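You operate a simulated robot arm through the tools that you are given. There is no shell and no other tool. Be economical: measure what you need, move in short steps, check, and stop when the job is done.

The job below is to be done with a simulated robot arm. You get a single attempt, and the scene is never put back.

JOB
Swap the dusty fan in the black drawer for the clean fan.
Fine: the clean fan lies on the blue mat; dusty fan on the blue mat, drawer closed, red catch down again; the drive is dead, as its label says. Where these are worked on the way, their far stop is far enough and under half their travel is too little: black drawer, red catch.
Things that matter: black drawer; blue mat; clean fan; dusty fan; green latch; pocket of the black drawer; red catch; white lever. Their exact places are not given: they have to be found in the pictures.

The check looks at the end state, three seconds after you hand in, the way a careful person would. Anything else that was tipped, shoved, dropped, spilled or broken makes it a failure.

ROBOT AND FRAMES
A 6-joint arm with a four-finger gripper on a trunk, on a base that drives. Base frame: it is fixed to the floor where the robot stands at the start and does not move with it; the origin is under the middle of the robot, x ahead of it, y to its left, z up. Lengths are in mm, angles in degrees, forces in N, time in s.
Its first joint turns from -166.0 to 166.0 degrees. Places, roughly: black drawer [900, 100, 800]; blue mat [600, 400, 700]; green latch [1200, -200, 800]; pocket of the black drawer [900, 100, 800]; red catch [800, 100, 800]; white lever [1300, -300, 800]. Payload 3.43 kg.
Tool frame: the origin (TCP) lies between the finger pads and is the grasp point; the fingertips stand 30 mm ahead of it; z points along the fingers, y is the line along which they close. Largest opening 120 mm; the body of the gripper starts 85 mm behind the TCP.
Orientation is that of the tool frame in the base frame, as a unit quaternion [w, x, y, z]. With the fingers straight down and closing along the base's y, the tool's x points along the base's -x, its y along +y and its z along -z.

CONTROLS
- The arm moves only by the tool servo_tool. Its arguments are lists of equal length, an entry for each row: "translation": the shift along the tool's x, y, z in units of 25 mm (1.0 is 25 mm), a list of three; "dr": the turn, a rotation vector about the tool's x, y, z in units of 4 degrees (1.0 is 4 degrees), a list of three; "fingers": the opening in per cent of the stroke, from 0 (shut) to 100 (fully open). In form: {"translation": [[dx, dy, dz], ...], "dr": [[ax, ay, az], ...], "fingers": [fingers, ...]}. A call has 1 to 20 rows; each row shifts and turns the commanded pose from where the row before left it, along the tool's axes as they then stand. A call with a number of a shift or a turn outside -1 to 1 is refused whole. Each row takes 0.2 s and may step no farther than 50 mm and 8.6 degrees from the row before; otherwise, or with a gripper value out of range, the whole call is refused. Where a pose cannot be reached the arm comes as near as it can. A force on the tool above 90 N (or 10 N above the force at the start of the call, whichever is more), or a blocked arm, ends the call early, and 0.2 s more pass. The fingers move at their own pace and stop on an object; they squeeze with about 26 N. The grip force told is the motor's: it shows also when the fingers shut on nothing. Time passes only in rows, and 0.2 s behind the last, so rows that do not move let the fingers close. It gives the time, the measured TCP pose, the force on the tool (base axes), the opening and the grip force at its end, in the units of the frame above (readings bear some noise), with the torque about the TCP (base axes, N m) and any sound that the robot's microphone picked up.
- Cameras (640 x 400 px; columns grow to the right, rows downward): "scene" is now at [-200.5, 203.6, 1237.3]; the picture's right is [0.10, -0.99, -0.00], its down [-0.35, -0.03, -0.94] and it looks along [0.93, 0.10, -0.35] (base axes); focal length 257 px, centre (320, 200). "wrist" rides on the gripper at [71, -17, -121] in the tool frame; the picture's right is [0.23, 0.97, 0.00], its down [-0.81, 0.19, -0.55] and it looks along [-0.54, 0.13, 0.83] (tool axes); focal length 275 px, centre (320, 200).
- camera(camera): a new picture of that camera. It takes no simulated time.
- steer(legs): drives the robot by 1 to 6 legs, each [ahead, turn to the left] in mm and degrees, along the robot's own axes; the way and the turn of a leg run together, so that a leg with both is an arc; at most 1500 mm and 180 degrees a leg. The arm and the cameras ride along, it lands a little off, and it stops where it bumps. It gives what a move gives.
- aim_head(pan, tilt): turns the head with the scene camera to pan (to the left, within 143 degrees either way) and tilt (down, from -29 to 69), counted from straight ahead of the robot. It gives what a move gives.
- locate(camera, pixels): there is no depth. For up to 12 entries [column, row, z] of the newest picture of that camera ("zoom" is the newest enlarged one), the place [x, y] in the base frame at which the ray of that pixel passes the height z, good to about 2 mm. It takes no simulated time.
- inspect(camera, box): a new picture of the part [left, top, right, bottom] of that camera's present view, enlarged. It takes no simulated time.
- close_job(): hands the job in; it is judged then, once.

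Keep the steps short. Do not move on a guess: measure, check each grasp and each placing, and mend mistakes. In all there are 80 turns and 60 pictures (those below and enlarged ones count). Leave the gripper open and the arm clear of the work at the hand-in unless told otherwise, and finish with a single line.

The tools are called as name(argument=value, ...) on one line, values as JSON. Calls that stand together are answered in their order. servo_tool: Moves the arm, as the interface text tells. Its arguments: {"type":"object","properties":{"translation":{"type":"array","items":{"type":"array","items":{"type":"number"}}},"dr":{"type":"array","items":{"type":"array","items":{"type":"number"}}},"fingers":{"type":"array","items":{"type":"number"}}},"required":["translation","dr","fingers"]} The other tools are called the same way: steer (legs) drives the base; aim_head (pan, tilt) turns the head that bears the scene camera; camera (camera) takes a picture; locate (camera, pixels) gives the place at which the rays of pixels pass given heights; inspect (camera, box) takes an enlarged picture of a part of a camera's view; close_job () hands the job in.

At the start:

```text
time: 0.0
eef_pos: [727.7, 74.7, 1090.7]
ee_rot: [0.0, -0.001, 1.0, 0.0]
contact_force: [0.9, 0.4, 0.1]
torque: [0.0, 0.01, -0.03]
gripper_width: 119.7
grasp_force: 0.1
robot x, y, heading: [2.4, 5.7, 0.0]
head pan, tilt: [5.9, 19.6]
```

scene: 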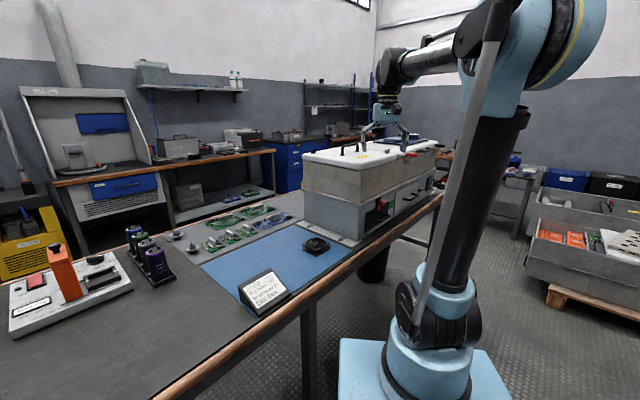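
wrist: 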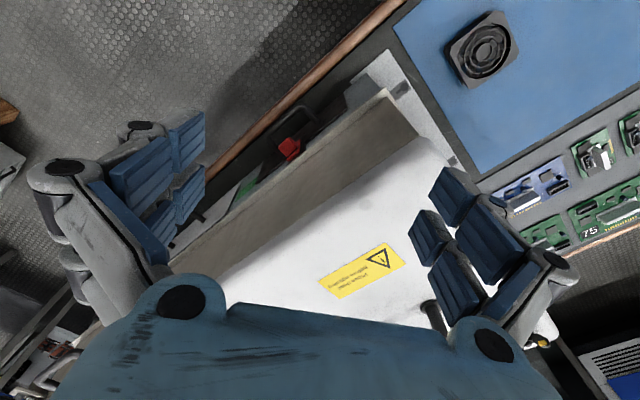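

I see a white-topped machine with a red catch on its side, a mat with the clean fan, and a note card. I'll enlarge these parts.

inspect(camera="scene", box=[290, 120, 450, 250])

inspect(camera="scene", box=[190, 220, 350, 320])

inspect(camera="wrist", box=[160, 60, 440, 280])

```text
3.08 times, centred on (370, 185) of scene
```

zoom: 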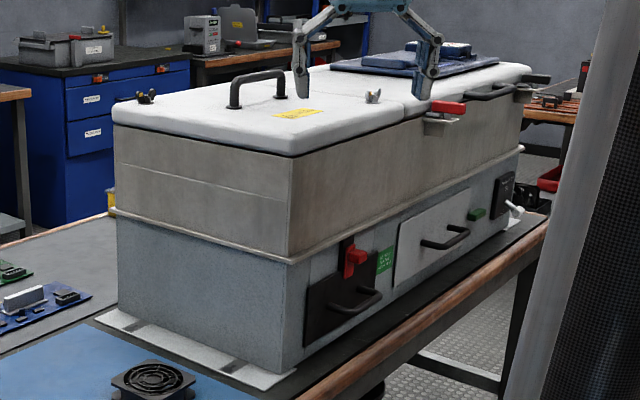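

```text
4.00 times, centred on (270, 270) of scene
```

zoom: 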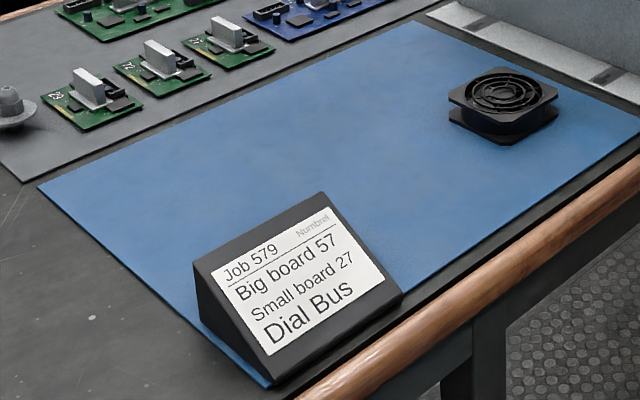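

```text
1.82 times, centred on (300, 170) of wrist
```

zoom: 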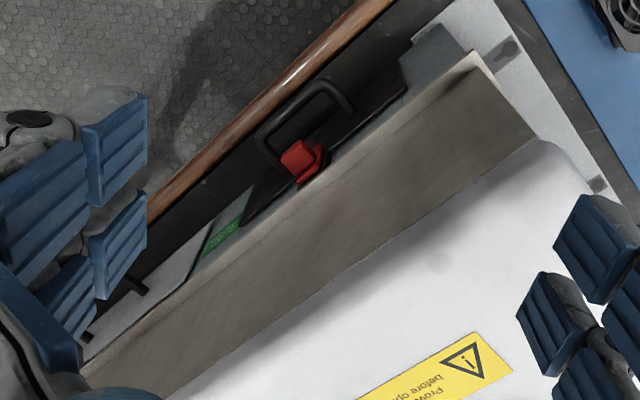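

I'll measure the machine's bottom edge, the mat and the clean fan (table height is taken as about 700).

locate(camera="scene", pixels=[[360, 246, 700], [441, 192, 700], [201, 268, 700], [296, 220, 700], [316, 247, 715], [381, 217, 780], [382, 204, 820], [308, 196, 700], [360, 246, 720], [250, 320, 700]])

locate(camera="wrist", pixels=[[393, 20, 700], [480, 175, 700], [483, 48, 730], [290, 147, 800], [275, 118, 780], [410, 135, 980], [390, 90, 900]])

```text
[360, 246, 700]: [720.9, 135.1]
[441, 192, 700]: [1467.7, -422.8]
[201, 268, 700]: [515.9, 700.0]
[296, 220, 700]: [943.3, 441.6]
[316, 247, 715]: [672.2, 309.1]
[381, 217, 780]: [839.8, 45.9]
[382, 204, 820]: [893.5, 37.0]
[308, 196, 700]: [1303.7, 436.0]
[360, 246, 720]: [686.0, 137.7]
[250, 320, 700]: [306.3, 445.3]
```

```text
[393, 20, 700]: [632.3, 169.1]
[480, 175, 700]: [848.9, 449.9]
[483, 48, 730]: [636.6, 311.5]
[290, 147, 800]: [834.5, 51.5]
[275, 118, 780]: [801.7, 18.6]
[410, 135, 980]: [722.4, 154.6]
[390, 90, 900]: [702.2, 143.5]
```

Table height seems to be about 752 from the two views. I'll get the table edge and front-face direction at that height.

locate(camera="wrist", pixels=[[400, 8, 752], [225, 165, 752], [393, 20, 754], [480, 175, 754], [483, 48, 780], [456, 62, 754], [478, 82, 770], [518, 52, 775], [495, 13, 775], [355, 80, 760], [450, 180, 754], [446, 46, 775]])

locate(camera="scene", pixels=[[201, 268, 754], [296, 220, 754], [316, 247, 780], [300, 310, 752], [440, 205, 752], [381, 217, 800], [382, 204, 850], [264, 290, 754], [261, 310, 754]])

```text
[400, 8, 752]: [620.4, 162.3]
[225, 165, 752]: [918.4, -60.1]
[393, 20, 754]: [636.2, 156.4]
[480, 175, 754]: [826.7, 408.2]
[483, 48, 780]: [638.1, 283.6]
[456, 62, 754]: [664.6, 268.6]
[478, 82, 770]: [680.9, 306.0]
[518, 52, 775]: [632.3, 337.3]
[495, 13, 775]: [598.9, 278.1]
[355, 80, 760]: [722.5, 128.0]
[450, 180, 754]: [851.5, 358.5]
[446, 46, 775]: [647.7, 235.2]
```

```text
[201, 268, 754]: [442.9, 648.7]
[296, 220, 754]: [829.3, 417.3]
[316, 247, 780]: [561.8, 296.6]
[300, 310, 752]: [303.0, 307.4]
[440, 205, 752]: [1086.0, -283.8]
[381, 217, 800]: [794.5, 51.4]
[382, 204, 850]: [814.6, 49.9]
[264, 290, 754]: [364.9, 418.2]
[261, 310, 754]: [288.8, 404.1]
```

The bench edge runs along u = (0.8, -0.6), and the outward normal is n = (-0.6, -0.8). I'll turn the tool 37° about its axis, then back it out 170 mm from the machine, above everything.

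servo_tool(translation=[[0, 0, 0], [0, 0, 0], [0, 0, 0], [0, 0, 0], [0, 0, 0], [0, 0, 0], [0, 0, 0], [0, 0, 0], [0, 0, 0], [0, 0, 0], [-0.3, -0.97, 0], [-0.3, -0.97, 0], [-0.3, -0.97, 0], [-0.3, -0.97, 0], [-0.3, -0.97, 0], [-0.3, -0.97, 0], [-0.3, -0.97, 0]], dr=[[0, 0, 0.925], [0, 0, 0.925], [0, 0, 0.925], [0, 0, 0.925], [0, 0, 0.925], [0, 0, 0.925], [0, 0, 0.925], [0, 0, 0.925], [0, 0, 0.925], [0, 0, 0.925], [0, 0, 0], [0, 0, 0], [0, 0, 0], [0, 0, 0], [0, 0, 0], [0, 0, 0], [0, 0, 0]], fingers=[100, 100, 100, 100, 100, 100, 100, 100, 100, 100, 100, 100, 100, 100, 100, 100, 100])

camera(camera="wrist")

```text
time: 3.6
eef_pos: [654.2, -91.8, 1098.5]
ee_rot: [0.005, 0.318, 0.948, 0.002]
contact_force: [-1.0, -0.1, 0.7]
torque: [0.04, -0.03, 0.0]
gripper_width: 120.1
grasp_force: 0.1
robot x, y, heading: [0.1, 3.5, 0.0]
head pan, tilt: [5.9, 19.6]
```

```text
54 pictures are left
```

wrist: 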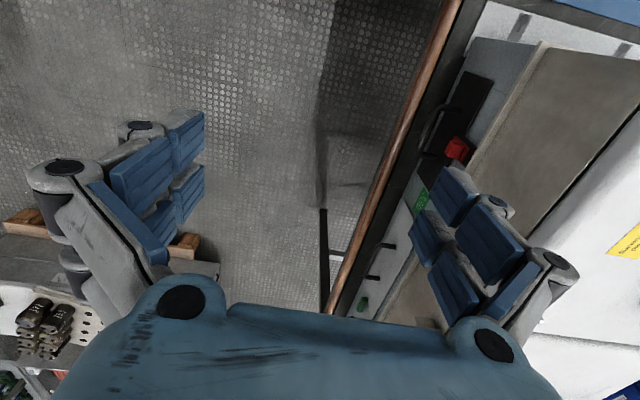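

I'll pitch the tool toward the face (about -70° about tool x) with the TCP held in place, then look.

servo_tool(translation=[[0, 0, 0], [0, 0, 0], [0, 0, 0], [0, 0, 0], [0, 0, 0], [0, 0, 0], [0, 0, 0], [0, 0, 0], [0, 0, 0], [0, 0, 0], [0, 0, 0], [0, 0, 0], [0, 0, 0], [0, 0, 0], [0, 0, 0], [0, 0, 0], [0, 0, 0], [0, 0, 0]], dr=[[-0.972, 0, 0], [-0.972, 0, 0], [-0.972, 0, 0], [-0.972, 0, 0], [-0.972, 0, 0], [-0.972, 0, 0], [-0.972, 0, 0], [-0.972, 0, 0], [-0.972, 0, 0], [-0.972, 0, 0], [-0.972, 0, 0], [-0.972, 0, 0], [-0.972, 0, 0], [-0.972, 0, 0], [-0.972, 0, 0], [-0.972, 0, 0], [-0.972, 0, 0], [-0.972, 0, 0]], fingers=[100, 100, 100, 100, 100, 100, 100, 100, 100, 100, 100, 100, 100, 100, 100, 100, 100, 100])

camera(camera="wrist")

camera(camera="scene")

```text
time: 7.4
eef_pos: [654.5, -91.4, 1099.6]
ee_rot: [0.186, 0.256, 0.776, 0.546]
contact_force: [0.5, 1.2, 0.1]
torque: [-0.03, 0.0, -0.01]
gripper_width: 120.1
grasp_force: 0.0
robot x, y, heading: [1.5, 4.0, 0.1]
head pan, tilt: [5.9, 19.6]
```

```text
53 pictures are left
```

wrist: 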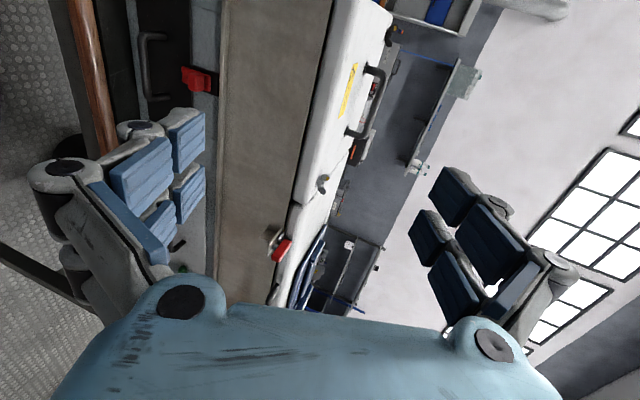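

```text
52 pictures are left
```

scene: 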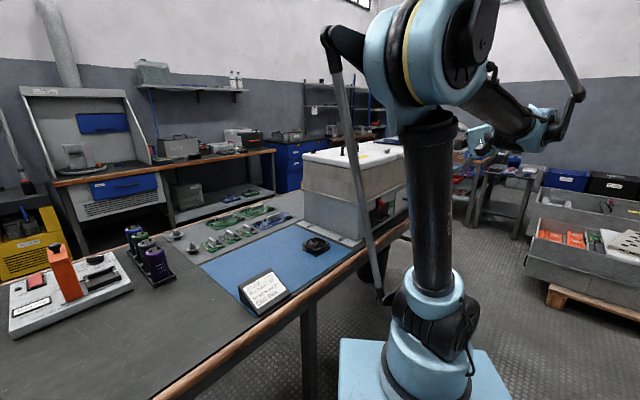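

I'll lower the tool about 250 mm, shifting toward the drawer side and slightly out, then look squarely at the front panel.

servo_tool(translation=[[0.24, -0.99, 0.13], [0.24, -0.99, 0.13], [0.24, -0.99, 0.13], [0.24, -0.99, 0.13], [0.24, -0.99, 0.13], [0.24, -0.99, 0.13], [0.24, -0.99, 0.13], [0.24, -0.99, 0.13], [0.24, -0.99, 0.13]], dr=[[0, 0, 0], [0, 0, 0], [0, 0, 0], [0, 0, 0], [0, 0, 0], [0, 0, 0], [0, 0, 0], [0, 0, 0], [0, 0, 0]], fingers=[100, 100, 100, 100, 100, 100, 100, 100, 100])

camera(camera="wrist")

```text
time: 9.4
eef_pos: [585.4, -97.9, 878.2]
ee_rot: [0.187, 0.257, 0.776, 0.545]
contact_force: [0.0, -0.8, -0.2]
torque: [-0.01, -0.05, -0.02]
gripper_width: 120.0
grasp_force: 0.0
robot x, y, heading: [1.7, 5.4, 0.0]
head pan, tilt: [5.9, 19.6]
```

```text
51 pictures are left
```

wrist: 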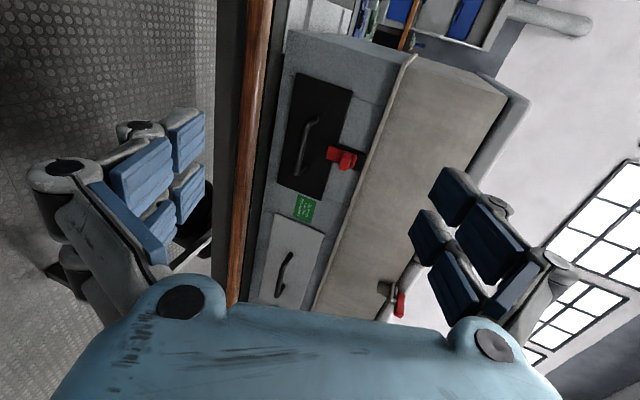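

Now I see the drawer front (315, 135), the catch (342, 157) and the green label (304, 206). I'll enlarge them.

inspect(camera="wrist", box=[260, 60, 390, 150])

inspect(camera="wrist", box=[280, 180, 330, 230])

inspect(camera="wrist", box=[290, 130, 370, 190])

```text
4.44 times, centred on (325, 105) of wrist
```

zoom: 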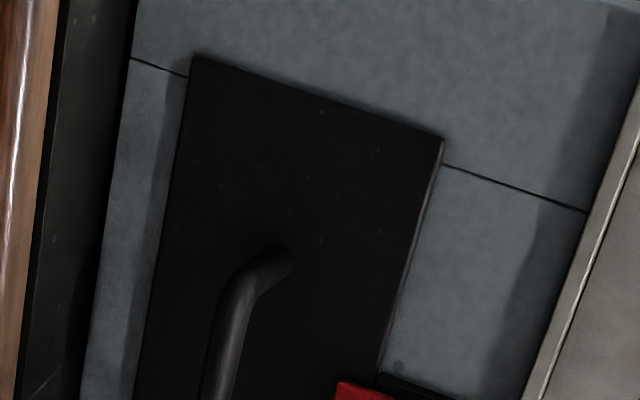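

```text
8.00 times, centred on (305, 205) of wrist
```

zoom: 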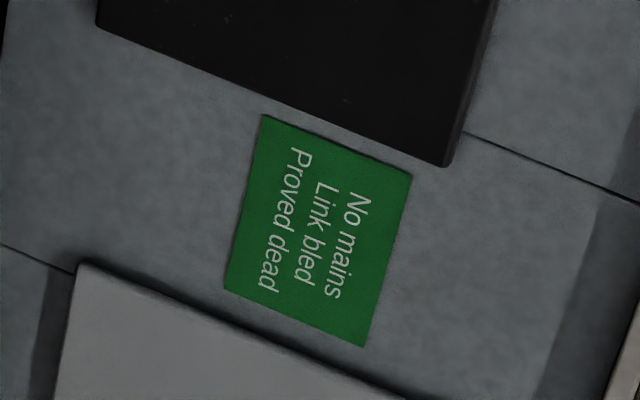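

```text
6.67 times, centred on (330, 160) of wrist
```

zoom: 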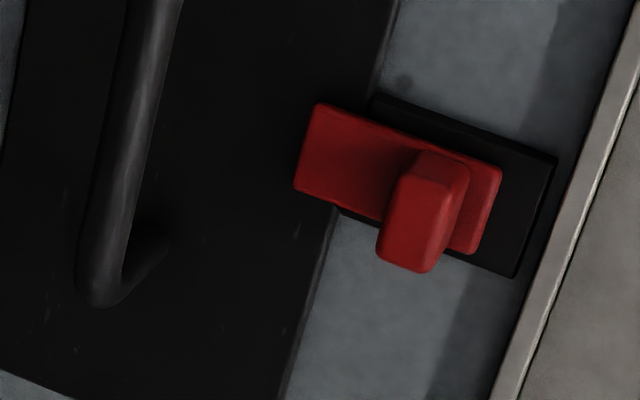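

The label says "No mains, link bled, proved dead", so the machine is safe to work on. I'll triangulate the knob and handle from this view.

locate(camera="wrist", pixels=[[342, 160, 850], [342, 160, 840], [342, 160, 860], [298, 172, 800], [298, 172, 790], [298, 172, 810], [312, 122, 800], [312, 122, 790], [312, 122, 810], [325, 145, 840], [325, 145, 830]])

inspect(camera="scene", box=[300, 150, 400, 240])

```text
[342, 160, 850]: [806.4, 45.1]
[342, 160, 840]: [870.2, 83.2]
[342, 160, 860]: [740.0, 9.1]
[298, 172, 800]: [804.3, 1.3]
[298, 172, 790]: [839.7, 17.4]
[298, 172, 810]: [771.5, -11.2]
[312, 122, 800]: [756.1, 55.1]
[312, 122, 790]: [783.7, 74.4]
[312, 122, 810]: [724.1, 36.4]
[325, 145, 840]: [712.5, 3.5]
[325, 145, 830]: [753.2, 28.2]
```

```text
4.44 times, centred on (350, 195) of scene
```

zoom: 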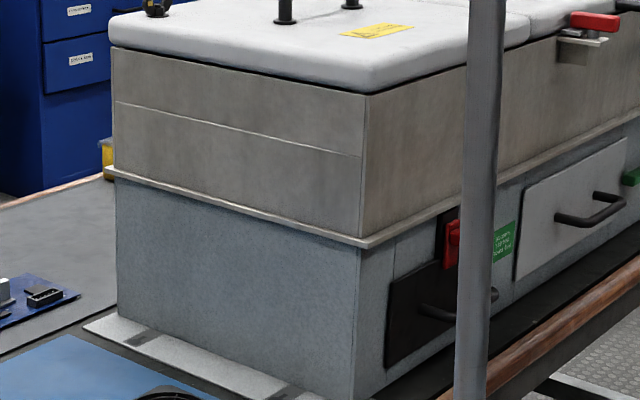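

Rough estimates: knob near (808, 46, 850), handle bar near z ≈ 790. Next I level the tool, shut the fingers and approach to about 90 mm in front of the knob, slightly below it, to look again.

servo_tool(translation=[[0, 0, 0], [0, 0, 0], [0, 0, 0], [0, 0, 0], [0, 0, 0], [-0.607, -0.44, 0.8], [-0.607, -0.44, 0.8], [-0.607, -0.44, 0.8], [-0.607, -0.44, 0.8], [-0.607, -0.44, 0.8], [-0.607, -0.44, 0.8]], dr=[[-1, 0, 0], [-1, 0, 0], [-1, 0, 0], [-1, 0, 0], [-1, 0, 0], [0, 0, 0], [0, 0, 0], [0, 0, 0], [0, 0, 0], [0, 0, 0], [0, 0, 0]], fingers=[0, 0, 0, 0, 0, 0, 0, 0, 0, 0, 0])

camera(camera="wrist")

```text
time: 11.8
eef_pos: [734.9, -61.4, 832.2]
ee_rot: [0.228, 0.22, 0.67, 0.671]
contact_force: [0.8, 0.7, 1.0]
torque: [0.0, 0.0, -0.03]
gripper_width: 0.0
grasp_force: 26.4
out of reach, approached as far as the arm can: row 8, 9, 10, 11
robot x, y, heading: [-3.3, 6.0, 0.2]
head pan, tilt: [5.9, 19.6]
```

```text
46 pictures are left
```

wrist: 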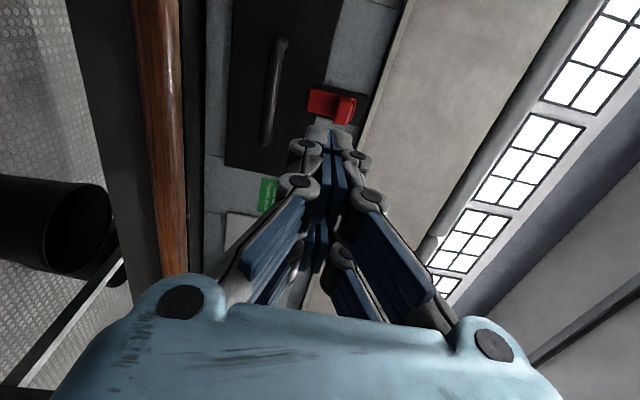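

The arm runs out of reach there (side-on stance). I'll retract up and back, then drive the base to stand square in front of the drawer. First I'll check the floor area on the right.

servo_tool(translation=[[0, 0, -1], [0, 0, -1], [0, 0.5, -1], [0, 1, -0.5], [0, 1, 0], [0, 1, 0], [0, 1, 0], [0, 1, 0], [0, 1, 0], [0, 1, 0], [0, 1, 0], [0, 1, 0]], dr=[[0, 0, 0], [0, 0, 0], [0, 0, 0], [0, 0, 0], [0, 0, 0], [0, 0, 0], [0, 0, 0], [0, 0, 0], [0, 0, 0], [0, 0, 0], [0, 0, 0], [0, 0, 0]], fingers=[0, 0, 0, 0, 0, 0, 0, 0, 0, 0, 0, 0])

aim_head(pan=-50, tilt=30)

camera(camera="scene")

```text
time: 14.4
eef_pos: [680.5, -131.5, 1068.9]
ee_rot: [0.228, 0.221, 0.669, 0.672]
contact_force: [0.4, 0.1, 0.1]
torque: [0.0, 0.0, 0.02]
gripper_width: 0.2
grasp_force: 26.1
robot x, y, heading: [0.5, 6.0, 0.1]
head pan, tilt: [5.9, 19.6]
```

```text
time: 15.7
eef_pos: [680.7, -131.9, 1068.7]
ee_rot: [0.228, 0.221, 0.669, 0.672]
contact_force: [0.0, -0.2, -0.2]
torque: [0.01, -0.02, -0.04]
gripper_width: 0.2
grasp_force: 25.9
robot x, y, heading: [0.8, 3.4, -0.2]
head pan, tilt: [-50.0, 30.0]
```

```text
45 pictures are left
```

scene: 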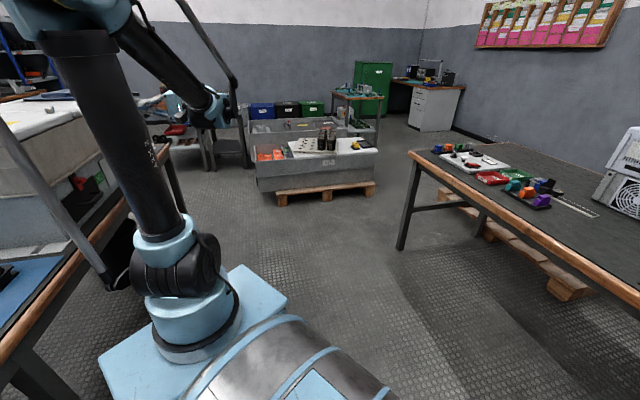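

locate(camera="scene", pixels=[[400, 248, 0], [282, 205, 0], [375, 195, 0], [285, 295, 0], [100, 357, 0], [640, 305, 750], [415, 158, 750], [233, 265, 50]])

```text
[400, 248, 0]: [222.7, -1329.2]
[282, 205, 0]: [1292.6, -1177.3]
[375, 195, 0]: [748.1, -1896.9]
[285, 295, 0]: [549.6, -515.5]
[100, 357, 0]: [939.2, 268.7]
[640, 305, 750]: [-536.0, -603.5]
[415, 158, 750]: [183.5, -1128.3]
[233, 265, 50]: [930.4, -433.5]
```

Floor is clear: the opposite bench is over 1100 mm away. I'll raise the tool by 150 mm so it sweeps above the machine, then drive: turn right 53.6°, ahead 522, turn left 106°.

servo_tool(translation=[[0, 1, -1], [0, 1, -1], [0, 1, -1], [0, 1, -1], [0, 1, 0], [0, 1, 0]], dr=[[0, 0, 0], [0, 0, 0], [0, 0, 0], [0, 0, 0], [0, 0, 0], [0, 0, 0]], fingers=[0, 0, 0, 0, 0, 0])

steer(legs=[[0, -53.6], [522, 0], [0, 106.6]])

aim_head(pan=0, tilt=30)

camera(camera="scene")

```text
time: 17.1
eef_pos: [618.8, -213.3, 1217.6]
ee_rot: [0.229, 0.22, 0.669, 0.672]
contact_force: [0.1, -1.0, 0.1]
torque: [0.0, 0.03, -0.01]
gripper_width: 0.1
grasp_force: 26.0
robot x, y, heading: [-3.3, 2.3, 0.2]
head pan, tilt: [-50.0, 30.0]
```

```text
time: 27.9
eef_pos: [862.7, -65.2, 1217.6]
ee_rot: [-0.091, -0.095, 0.698, 0.704]
contact_force: [0.3, -0.1, -0.9]
torque: [-0.03, -0.04, -0.01]
gripper_width: 0.0
grasp_force: 26.2
robot x, y, heading: [324.3, -425.6, 52.3]
head pan, tilt: [-50.0, 30.0]
```

```text
time: 29.1
eef_pos: [853.4, -75.9, 1225.0]
ee_rot: [-0.088, -0.1, 0.695, 0.707]
contact_force: [0.3, 0.5, -0.1]
torque: [0.03, 0.01, -0.01]
gripper_width: 0.0
grasp_force: 26.2
robot x, y, heading: [326.5, -425.9, 52.2]
head pan, tilt: [0.0, 30.0]
```

```text
44 pictures are left
```

scene: 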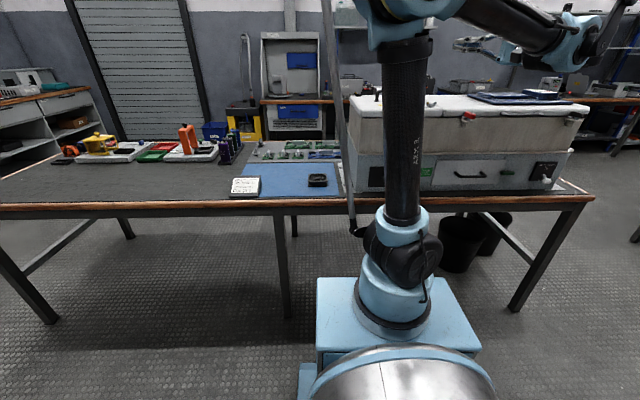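

The robot is now squarely in front of the bench. I'll turn the tool back by 52° about the vertical so that it points at the face, then move in front of the drawer and lower.

servo_tool(translation=[[0, 0, 0], [0, 0, 0], [0, 0, 0], [0, 0, 0], [0, 0, 0], [0, 0, 0], [0, 0, 0], [0, 0, 0], [0, 0, 0], [0, 0, 0], [0, 0, 0], [0, 0, 0], [0, 0, 0], [0.7, 0, -1], [0.7, 0, -1], [0.7, 0, -1], [0.7, 0, -1], [0.7, 0, -1], [0.7, 0, -1]], dr=[[0, -1, 0], [0, -1, 0], [0, -1, 0], [0, -1, 0], [0, -1, 0], [0, -1, 0], [0, -1, 0], [0, -1, 0], [0, -1, 0], [0, -1, 0], [0, -1, 0], [0, -1, 0], [0, -1, 0], [0, 0, 0], [0, 0, 0], [0, 0, 0], [0, 0, 0], [0, 0, 0], [0, 0, 0]], fingers=[0, 0, 0, 0, 0, 0, 0, 0, 0, 0, 0, 0, 0, 0, 0, 0, 0, 0, 0])

```text
time: 33.1
eef_pos: [699.8, -150.0, 1228.0]
ee_rot: [0.225, 0.218, 0.664, 0.679]
contact_force: [-1.3, -0.2, 0.6]
torque: [-0.01, 0.01, -0.01]
gripper_width: 0.0
grasp_force: 26.1
out of reach, approached as far as the arm can: row 18, 19
robot x, y, heading: [325.1, -428.4, 52.1]
head pan, tilt: [0.0, 30.0]
```

servo_tool(translation=[[0.08, -1, 0], [0.08, -1, 0], [0.08, -1, 0], [0.08, -1, 0], [0.08, -1, 0], [0.08, -1, 0], [0.08, -1, 0], [0.08, -1, 0], [0.08, -1, 0], [0.08, -1, 0], [0.08, -1, 0], [0.08, -1, 0], [0.08, -1, 0], [0.08, -1, 0], [0.08, -1, 0]], dr=[[0, 0, 0], [0, 0, 0], [0, 0, 0], [0, 0, 0], [0, 0, 0], [0, 0, 0], [0, 0, 0], [0, 0, 0], [0, 0, 0], [0, 0, 0], [0, 0, 0], [0, 0, 0], [0, 0, 0], [0, 0, 0], [0, 0, 0]], fingers=[0, 0, 0, 0, 0, 0, 0, 0, 0, 0, 0, 0, 0, 0, 0])

camera(camera="wrist")

```text
time: 36.1
eef_pos: [710.9, -198.2, 917.6]
ee_rot: [0.228, 0.219, 0.659, 0.683]
contact_force: [1.4, -0.1, 0.0]
torque: [0.02, 0.02, 0.02]
gripper_width: 0.0
grasp_force: 26.7
out of reach, approached as far as the arm can: row 1, 2, 3, 5, 14, 15
robot x, y, heading: [321.6, -428.5, 52.2]
head pan, tilt: [0.0, 30.0]
stopped in row 15: the arm was blocked; the commanded pose is now the measured one
```

```text
43 pictures are left
```

wrist: 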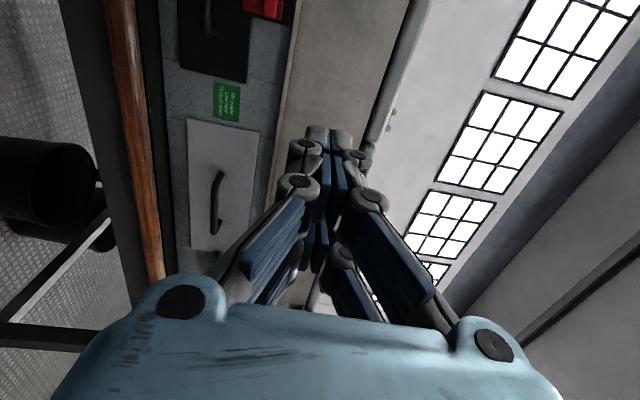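

Too close for a level tool. I'll back the base up 140 mm.

steer(legs=[[-140, 0]])

servo_tool(translation=[[0.5, 0, 0.5], [0.5, 0, 0.5], [0.5, -0.8, 0.5], [0.5, -0.8, 0.5], [0.4, -0.8, 0.5], [0, -0.8, 0.5]], dr=[[0, 0, 0], [0, 0, 0], [0, 0, 0], [0, 0, 0], [0, 0, 0], [0, 0, 0]], fingers=[0, 0, 0, 0, 0, 0])

camera(camera="wrist")

```text
time: 37.5
eef_pos: [625.8, -310.4, 917.8]
ee_rot: [0.227, 0.219, 0.66, 0.682]
contact_force: [-0.1, 0.7, -0.1]
torque: [0.02, 0.04, 0.0]
gripper_width: 0.1
grasp_force: 25.8
robot x, y, heading: [239.4, -539.6, 52.3]
head pan, tilt: [0.0, 30.0]
```

```text
time: 38.6
eef_pos: [644.7, -305.2, 915.4]
ee_rot: [0.231, 0.216, 0.653, 0.689]
contact_force: [-0.2, 0.1, 0.6]
torque: [-0.03, 0.02, -0.03]
gripper_width: 0.0
grasp_force: 25.8
out of reach, approached as far as the arm can: row 4, 5
robot x, y, heading: [241.3, -537.2, 52.3]
head pan, tilt: [0.0, 30.0]
stopped in row 5: the arm was blocked; the commanded pose is now the measured one
```

```text
42 pictures are left
```

wrist: 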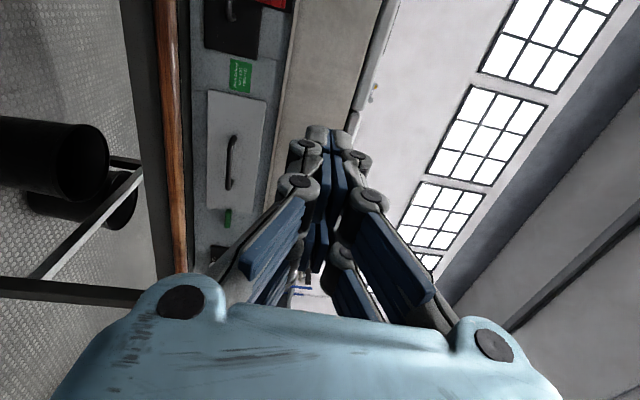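

The arm is still folded too tightly; I'll extend it straight ahead first, then sideways.

servo_tool(translation=[[0, 0.5, 0.8], [0, 0.5, 0.8], [0, 0, 1], [0, 0, 1], [0, 0, 1], [0.5, 0, 0.5], [0.8, 0, 0.5], [0.8, 0, 0]], dr=[[0, 0, 0], [0, 0, 0], [0, 0, 0], [0, 0, 0], [0, 0, 0], [0, 0, 0], [0, 0, 0], [0, 0, 0]], fingers=[0, 0, 0, 0, 0, 0, 0, 0])

```text
time: 40.4
eef_pos: [687.0, -161.2, 947.2]
ee_rot: [0.231, 0.216, 0.653, 0.688]
contact_force: [0.2, -1.4, -0.3]
torque: [0.03, 0.02, 0.01]
gripper_width: 0.0
grasp_force: 25.8
robot x, y, heading: [238.1, -538.5, 52.0]
head pan, tilt: [0.0, 30.0]
```

servo_tool(translation=[[0.17, 0, 1], [0.17, -0.5, 1], [0.17, -0.8, 0.7], [0.17, -0.85, 0.5], [0.17, -0.85, 0.5], [0.17, -0.85, 0.5], [0, -0.85, 0.5]], dr=[[0.75, 0, 0], [0, 0, 0], [0, 0, 0], [0, 0, 0], [0, 0, 0], [0, 0, 0], [0, 0, 0]], fingers=[0, 0, 0, 0, 0, 0, 0])

camera(camera="wrist")

```text
time: 42.0
eef_pos: [735.4, -54.2, 885.1]
ee_rot: [0.225, 0.222, 0.671, 0.671]
contact_force: [-0.5, -0.3, -0.6]
torque: [-0.02, -0.05, -0.01]
gripper_width: 0.0
grasp_force: 26.4
out of reach, approached as far as the arm can: row 5, 6, 7
robot x, y, heading: [236.1, -540.0, 52.5]
head pan, tilt: [0.0, 30.0]
```

```text
41 pictures are left
```

wrist: 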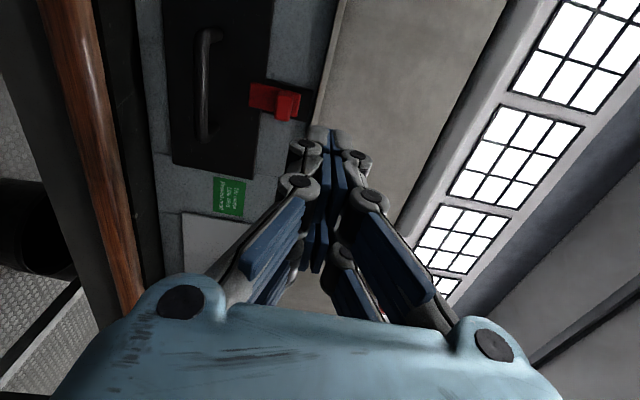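

A level tool can't go lower here, so I'll use a tool tilted 35° down. I'll tilt, then roll 90° so the fingers close sideways (for the knob) and the camera sits above.

servo_tool(translation=[[0, 0, 0], [0, 0, 0], [0, 0, 0], [0, 0, 0], [0, 0, 0], [0, 0, 0], [0, 0, 0], [0, 0, 0], [0, 0, 0]], dr=[[0.972, 0, 0], [0.972, 0, 0], [0.972, 0, 0], [0.972, 0, 0], [0.972, 0, 0], [0.972, 0, 0], [0.972, 0, 0], [0.972, 0, 0], [0.972, 0, 0]], fingers=[50, 50, 50, 50, 50, 50, 50, 50, 50])

servo_tool(translation=[[0, 0, 0], [0, 0, 0], [0, 0, 0], [0, 0, 0], [0, 0, 0], [0, 0, 0], [0, 0, 0], [0, 0, 0], [0, 0, 0], [0, 0, 0], [0, 0, 0], [0, 0, 0], [0, 0, 0], [0, 0, 0], [0, 0, 0]], dr=[[0, 0, 1], [0, 0, 1], [0, 0, 1], [0, 0, 1], [0, 0, 1], [0, 0, 1], [0, 0, 1], [0, 0, 1], [0, 0, 1], [0, 0, 1], [0, 0, 1], [0, 0, 1], [0, 0, 1], [0, 0, 1], [0, 0, 1]], fingers=[50, 50, 50, 50, 50, 50, 50, 50, 50, 50, 50, 50, 50, 50, 50])

servo_tool(translation=[[0, 0, 0], [0, 0, 0], [0, 0, 0], [0, 0, 0], [0, 0, 0], [0, 0, 0], [0, 0, 0], [0, 0, 0]], dr=[[0, 0, 1], [0, 0, 1], [0, 0, 1], [0, 0, 1], [0, 0, 1], [0, 0, 1], [0, 0, 1], [0, 0, 0.5]], fingers=[50, 50, 50, 50, 50, 50, 50, 50])

camera(camera="wrist")

```text
time: 44.0
eef_pos: [736.1, -51.8, 886.2]
ee_rot: [0.147, 0.28, 0.841, 0.438]
contact_force: [0.3, 0.6, 0.3]
torque: [-0.01, -0.02, -0.01]
gripper_width: 59.8
grasp_force: 0.1
robot x, y, heading: [234.3, -538.4, 52.2]
head pan, tilt: [0.0, 30.0]
```

```text
time: 47.2
eef_pos: [735.8, -53.1, 886.6]
ee_rot: [-0.091, 0.663, 0.588, 0.454]
contact_force: [0.0, 0.2, 0.9]
torque: [0.04, -0.03, 0.0]
gripper_width: 60.1
grasp_force: 0.0
robot x, y, heading: [241.1, -537.1, 52.0]
head pan, tilt: [0.0, 30.0]
```

```text
time: 49.0
eef_pos: [736.5, -52.4, 886.4]
ee_rot: [-0.206, 0.793, 0.397, 0.414]
contact_force: [0.8, -0.3, 0.5]
torque: [0.0, 0.02, 0.02]
gripper_width: 60.0
grasp_force: 0.1
robot x, y, heading: [240.7, -542.2, 52.4]
head pan, tilt: [0.0, 30.0]
```

```text
40 pictures are left
```

wrist: 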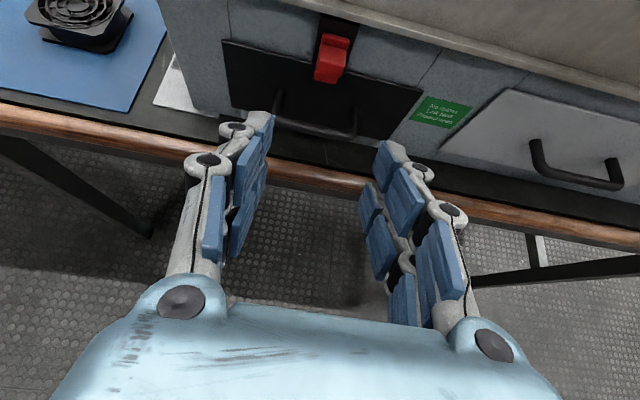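

Excellent view now: catch at (332, 58), handle between (285,110) and (350,133). I'll measure.

inspect(camera="wrist", box=[220, 10, 440, 147])

locate(camera="wrist", pixels=[[203, 114, 754], [235, 110, 758], [333, 55, 850], [332, 75, 840], [320, 130, 795], [320, 130, 785], [352, 133, 795], [275, 112, 795], [440, 150, 754]])

```text
2.91 times, centred on (330, 78) of wrist
```

zoom: 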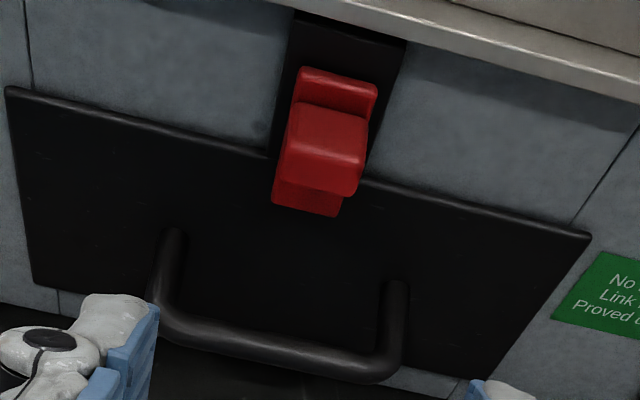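

```text
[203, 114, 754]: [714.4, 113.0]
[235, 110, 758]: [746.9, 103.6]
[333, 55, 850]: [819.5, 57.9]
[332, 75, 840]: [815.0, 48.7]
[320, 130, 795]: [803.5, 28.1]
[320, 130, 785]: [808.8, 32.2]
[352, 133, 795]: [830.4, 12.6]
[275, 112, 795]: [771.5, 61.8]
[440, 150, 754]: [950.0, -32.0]
```

locate(camera="wrist", pixels=[[332, 56, 856], [332, 56, 866], [334, 75, 850], [334, 75, 860], [321, 130, 800], [321, 130, 810], [322, 81, 840], [322, 81, 850], [227, 97, 770], [221, 40, 850], [227, 97, 780], [221, 40, 840]])

```text
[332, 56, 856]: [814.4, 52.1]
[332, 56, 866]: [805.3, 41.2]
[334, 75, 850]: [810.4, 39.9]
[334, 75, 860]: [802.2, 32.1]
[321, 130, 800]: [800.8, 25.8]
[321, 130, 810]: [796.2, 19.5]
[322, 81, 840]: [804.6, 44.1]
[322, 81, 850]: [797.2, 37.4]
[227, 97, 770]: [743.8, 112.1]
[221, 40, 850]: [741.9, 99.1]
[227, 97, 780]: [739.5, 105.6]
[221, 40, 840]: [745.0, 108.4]
```

locate(camera="wrist", pixels=[[340, 13, 880], [340, 13, 890], [340, 13, 900], [318, 60, 856], [346, 67, 856], [321, 12, 870], [304, 38, 860]])

inspect(camera="wrist", box=[290, 0, 380, 56])

```text
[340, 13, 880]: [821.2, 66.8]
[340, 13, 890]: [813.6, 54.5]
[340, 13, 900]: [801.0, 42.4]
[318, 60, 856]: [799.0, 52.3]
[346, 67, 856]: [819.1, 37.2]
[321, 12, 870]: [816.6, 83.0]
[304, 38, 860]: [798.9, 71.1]
```

```text
7.11 times, centred on (335, 28) of wrist
```

zoom: 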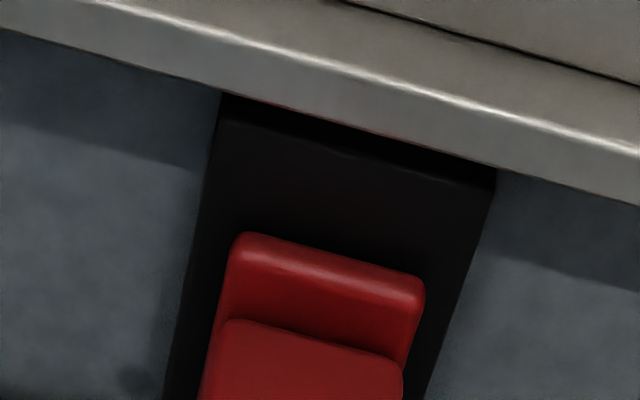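

Knob is about 25 mm wide, centred at u ≈ 620, n ≈ -528, z ≈ 856; the lip above is at z ≈ 890. I'll approach most of the way with 48 mm opening and look.

servo_tool(translation=[[0.35, 0, 0.63], [0.35, 0, 0.63], [0.35, 0, 0.63], [0.35, 0, 0.63]], dr=[[0, 0, 0], [0, 0, 0], [0, 0, 0], [0, 0, 0]], fingers=[40, 40, 40, 40])

camera(camera="wrist")

```text
time: 50.0
eef_pos: [780.6, 6.5, 877.4]
ee_rot: [-0.205, 0.792, 0.398, 0.414]
contact_force: [-1.2, 0.0, -0.2]
torque: [0.01, 0.03, -0.02]
gripper_width: 47.9
grasp_force: 0.1
robot x, y, heading: [237.5, -540.6, 52.0]
head pan, tilt: [0.0, 30.0]
```

```text
37 pictures are left
```

wrist: 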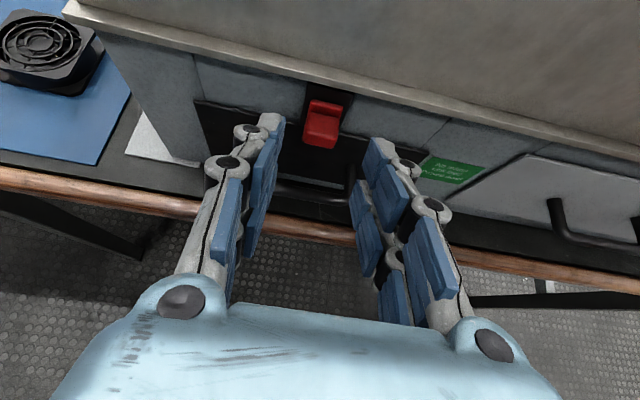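

locate(camera="wrist", pixels=[[322, 145, 840], [322, 145, 850], [322, 122, 850], [322, 122, 860], [324, 101, 870], [324, 101, 880]])

inspect(camera="wrist", box=[260, 70, 400, 158])

```text
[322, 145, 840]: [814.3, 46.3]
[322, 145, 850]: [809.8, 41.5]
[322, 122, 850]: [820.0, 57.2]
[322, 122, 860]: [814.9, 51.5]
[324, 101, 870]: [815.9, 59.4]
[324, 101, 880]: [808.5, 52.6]
```

```text
4.55 times, centred on (330, 114) of wrist
```

zoom: 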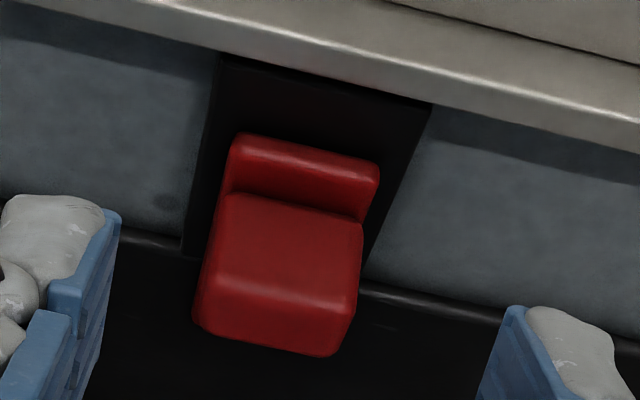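

Knob front edge: n ≈ -520, z ≈ 848–862. I'll go in the last 30 mm and close on the knob.

servo_tool(translation=[[0.3, 0, 0.53], [0.3, 0, 0.53], [0, 0, 0], [0, 0, 0], [0, 0, 0]], dr=[[0, 0, 0], [0, 0, 0], [0, 0, 0], [0, 0, 0], [0, 0, 0]], fingers=[40, 40, 10, 10, 10])

inspect(camera="wrist", box=[220, 80, 420, 205])

```text
time: 51.2
eef_pos: [797.8, 29.8, 876.6]
ee_rot: [-0.206, 0.792, 0.398, 0.414]
contact_force: [-23.6, 20.6, 0.5]
torque: [1.0, 0.24, 0.6]
gripper_width: 21.9
grasp_force: 44.9
robot x, y, heading: [239.8, -541.4, 52.2]
head pan, tilt: [0.0, 30.0]
```

```text
3.20 times, centred on (320, 142) of wrist
```

zoom: 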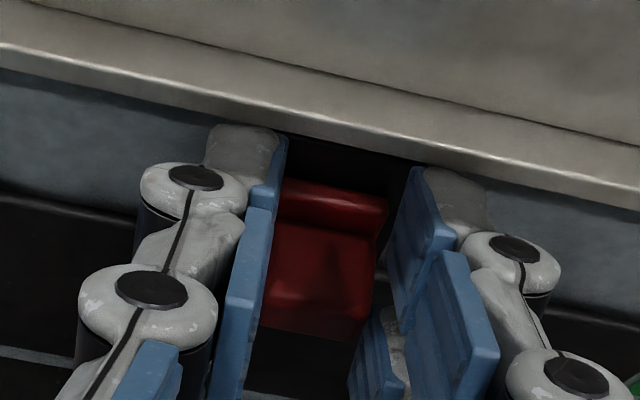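

The left finger presses more (about 30 N along -u); I'll recentre by 3 mm toward -u while keeping it closed.

servo_tool(translation=[[0, -0.06, 0], [0, -0.06, 0], [0, 0, 0]], dr=[[0, 0, 0], [0, 0, 0], [0, 0, 0]], fingers=[10, 10, 10])

```text
time: 52.0
eef_pos: [796.8, 30.7, 876.3]
ee_rot: [-0.205, 0.792, 0.397, 0.415]
contact_force: [13.2, -8.3, -1.6]
torque: [-0.98, -0.07, -0.25]
gripper_width: 21.7
grasp_force: 44.5
robot x, y, heading: [241.3, -537.4, 52.1]
head pan, tilt: [0.0, 30.0]
```

Gripped nicely. Lift 5 mm steps, watching force.

servo_tool(translation=[[0.164, 0, -0.115], [0.164, 0, -0.115]], dr=[[0, 0, 0], [0, 0, 0]], fingers=[10, 10])

inspect(camera="wrist", box=[220, 80, 420, 205])

```text
time: 52.5
eef_pos: [785.1, 17.2, 892.5]
ee_rot: [-0.207, 0.79, 0.398, 0.418]
contact_force: [-0.1, -1.2, 1.6]
torque: [-0.03, 0.02, 0.02]
gripper_width: 0.0
grasp_force: 33.4
robot x, y, heading: [236.4, -537.3, 52.4]
head pan, tilt: [0.0, 30.0]
stopped in row 2: the force on the tool passed its limit at 102 N (the readings are from after the stop); the commanded pose is now the measured one
```

```text
3.20 times, centred on (320, 142) of wrist
```

zoom: 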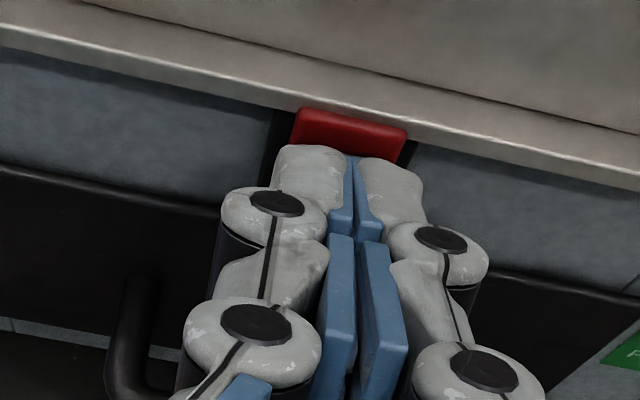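

It slipped off, but the red plate now appears up at the lip. I'll open a bit, back away along n and check.

servo_tool(translation=[[-0.57, 0, -0.82], [-0.57, 0, -0.82], [-0.57, 0, -0.82]], dr=[[0, 0, 0], [0, 0, 0], [0, 0, 0]], fingers=[40, 50, 50])

camera(camera="wrist")

inspect(camera="wrist", box=[220, 40, 420, 165])

```text
time: 53.3
eef_pos: [743.2, -38.6, 889.5]
ee_rot: [-0.206, 0.791, 0.398, 0.417]
contact_force: [0.1, 0.4, -0.2]
torque: [-0.05, 0.0, -0.01]
gripper_width: 60.3
grasp_force: 0.1
robot x, y, heading: [237.0, -538.4, 52.3]
head pan, tilt: [0.0, 30.0]
```

```text
33 pictures are left
```

wrist: 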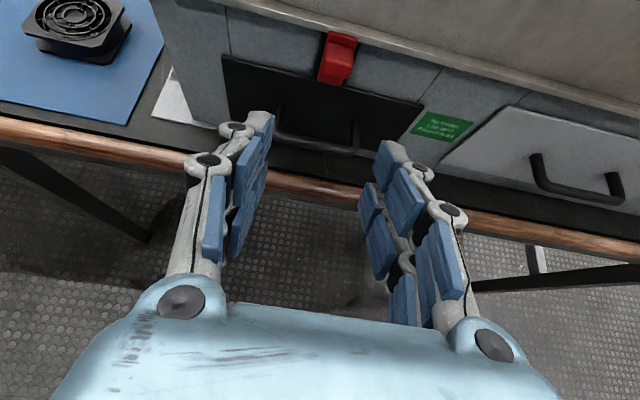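

```text
3.20 times, centred on (320, 102) of wrist
```

zoom: 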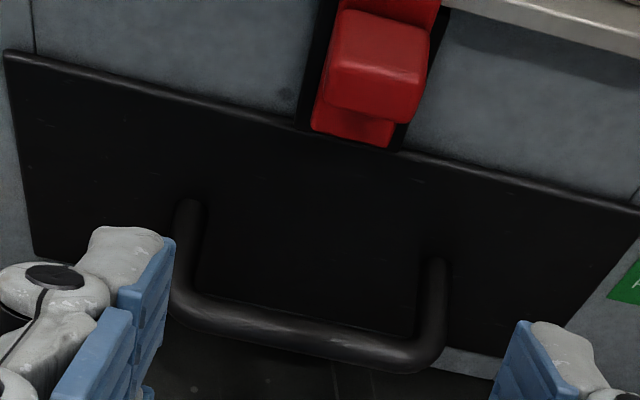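

The catch is up and stays clear of the drawer front. Next I roll the tool -90° so the fingers close up/down around the horizontal bar, and go to about 60 mm before it.

servo_tool(translation=[[0, 0, 0], [0, 0, 0], [0, 0, 0], [0, 0, 0], [0, 0, 0], [0, 0, 0], [0, 0, 0], [0, 0, 0], [0, 0, 0], [0, 0, 0], [0, 0, 0], [0, 0, 0], [0, 0, 0], [0, 0, 0], [0, 0, 0], [0, 0, 0], [0, 0, 0], [0, 0, 0], [0, 0, 0], [0, 0, 0]], dr=[[0, 0, -1], [0, 0, -1], [0, 0, -1], [0, 0, -1], [0, 0, -1], [0, 0, -1], [0, 0, -1], [0, 0, -1], [0, 0, -1], [0, 0, -1], [0, 0, -1], [0, 0, -1], [0, 0, -1], [0, 0, -1], [0, 0, -1], [0, 0, -1], [0, 0, -1], [0, 0, -1], [0, 0, -1], [0, 0, -1]], fingers=[25, 25, 25, 25, 25, 25, 25, 25, 25, 25, 25, 25, 25, 25, 25, 25, 25, 25, 25, 25])

servo_tool(translation=[[0, 0, 0], [0, 0, 0], [0, 0, 0], [0, -0.36, 0.69], [0, -0.36, 0.69], [0, -0.36, 0.69]], dr=[[0, 0, -1], [0, 0, -1], [0, 0, -0.5], [0, 0, 0], [0, 0, 0], [0, 0, 0]], fingers=[25, 25, 25, 25, 25, 25])

camera(camera="wrist")

```text
time: 57.5
eef_pos: [744.4, -39.4, 888.3]
ee_rot: [0.111, 0.35, 0.813, 0.452]
contact_force: [0.1, 0.4, -0.5]
torque: [0.02, 0.05, -0.04]
gripper_width: 29.9
grasp_force: 0.0
robot x, y, heading: [239.9, -537.6, 52.2]
head pan, tilt: [0.0, 30.0]
```

```text
time: 58.9
eef_pos: [759.9, -17.6, 836.0]
ee_rot: [0.15, 0.277, 0.841, 0.44]
contact_force: [-0.7, -0.3, -0.3]
torque: [0.01, -0.03, -0.01]
gripper_width: 30.0
grasp_force: 0.0
robot x, y, heading: [243.5, -542.5, 52.5]
head pan, tilt: [0.0, 30.0]
```

```text
31 pictures are left
```

wrist: 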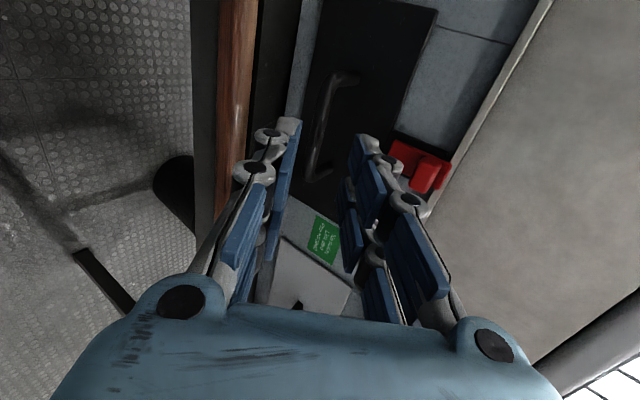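

locate(camera="wrist", pixels=[[320, 130, 793], [320, 130, 798], [320, 130, 788], [313, 168, 793], [331, 90, 793], [313, 168, 788], [331, 90, 788]])

```text
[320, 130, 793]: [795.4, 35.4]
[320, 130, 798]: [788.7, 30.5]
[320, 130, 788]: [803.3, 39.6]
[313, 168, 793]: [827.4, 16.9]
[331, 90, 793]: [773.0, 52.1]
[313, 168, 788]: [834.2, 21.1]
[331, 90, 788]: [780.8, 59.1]
```

Bar confirmed at n ≈ -506, z ≈ 793, u ≈ 619. I'll advance 59 mm along the fingers and close.

servo_tool(translation=[[0, 0.02, 0.79], [0, 0.02, 0.79], [0, 0.02, 0.79], [0, 0, 0], [0, 0, 0], [0, 0, 0]], dr=[[0, 0, 0], [0, 0, 0], [0, 0, 0], [0, 0, 0], [0, 0, 0], [0, 0, 0]], fingers=[25, 25, 25, 0, 0, 0])

inspect(camera="wrist", box=[220, 60, 460, 210])

```text
time: 60.3
eef_pos: [789.2, 20.0, 802.5]
ee_rot: [0.148, 0.278, 0.842, 0.438]
contact_force: [-15.8, -34.4, -79.6]
torque: [-1.31, 1.23, -1.43]
gripper_width: 11.0
grasp_force: 44.2
robot x, y, heading: [238.3, -543.3, 52.1]
head pan, tilt: [0.0, 30.0]
```

```text
2.67 times, centred on (340, 135) of wrist
```

zoom: 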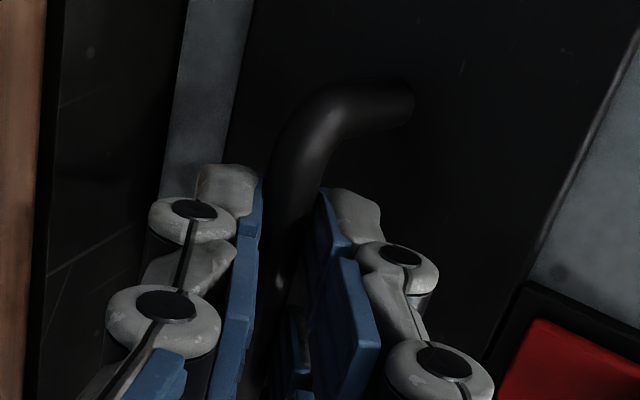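

Bar gripped (11 mm). The load shows the tool is a few mm too high; I'll relieve it by 3 mm first.

servo_tool(translation=[[0, -0.06, 0], [0, -0.06, 0], [0, 0, 0]], dr=[[0, 0, 0], [0, 0, 0], [0, 0, 0]], fingers=[0, 0, 0])

```text
time: 61.1
eef_pos: [788.2, 20.7, 800.7]
ee_rot: [0.148, 0.277, 0.841, 0.44]
contact_force: [-22.2, -24.6, -39.5]
torque: [0.02, 1.88, 0.18]
gripper_width: 10.5
grasp_force: 43.9
robot x, y, heading: [242.0, -540.5, 51.9]
head pan, tilt: [0.0, 30.0]
```

servo_tool(translation=[[0, -0.25, -0.328], [0, -0.23, -0.328], [0, -0.23, -0.328]], dr=[[0, 0, 0], [0, 0, 0], [0, 0, 0]], fingers=[0, 0, 0])

```text
time: 61.9
eef_pos: [770.8, -2.9, 800.3]
ee_rot: [0.149, 0.278, 0.84, 0.441]
contact_force: [-11.4, 11.4, -18.8]
torque: [0.66, 1.36, 0.01]
gripper_width: 10.7
grasp_force: 43.8
robot x, y, heading: [237.7, -539.5, 52.5]
head pan, tilt: [0.0, 30.0]
```

The drawer follows. I'll keep pulling.

servo_tool(translation=[[0, -0.344, -0.49], [0, -0.344, -0.49], [0, -0.344, -0.49], [0, -0.344, -0.49], [0, -0.344, -0.49]], dr=[[0, 0, 0], [0, 0, 0], [0, 0, 0], [0, 0, 0], [0, 0, 0]], fingers=[0, 0, 0, 0, 0])

camera(camera="wrist")

```text
time: 63.1
eef_pos: [726.1, -63.2, 800.6]
ee_rot: [0.15, 0.278, 0.84, 0.441]
contact_force: [7.4, -4.5, 12.1]
torque: [0.35, 0.18, -1.65]
gripper_width: 10.7
grasp_force: 43.8
robot x, y, heading: [240.1, -543.2, 52.1]
head pan, tilt: [0.0, 30.0]
```

```text
29 pictures are left
```

wrist: 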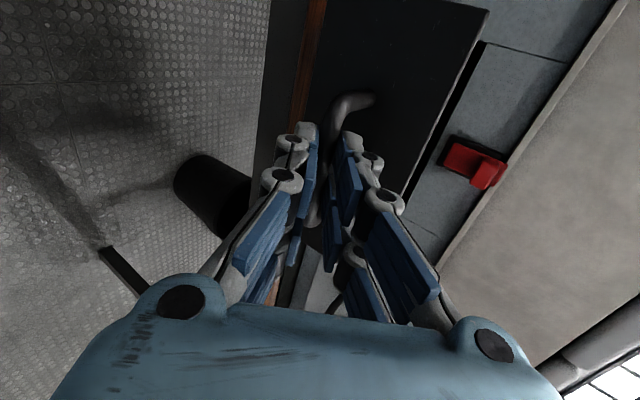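

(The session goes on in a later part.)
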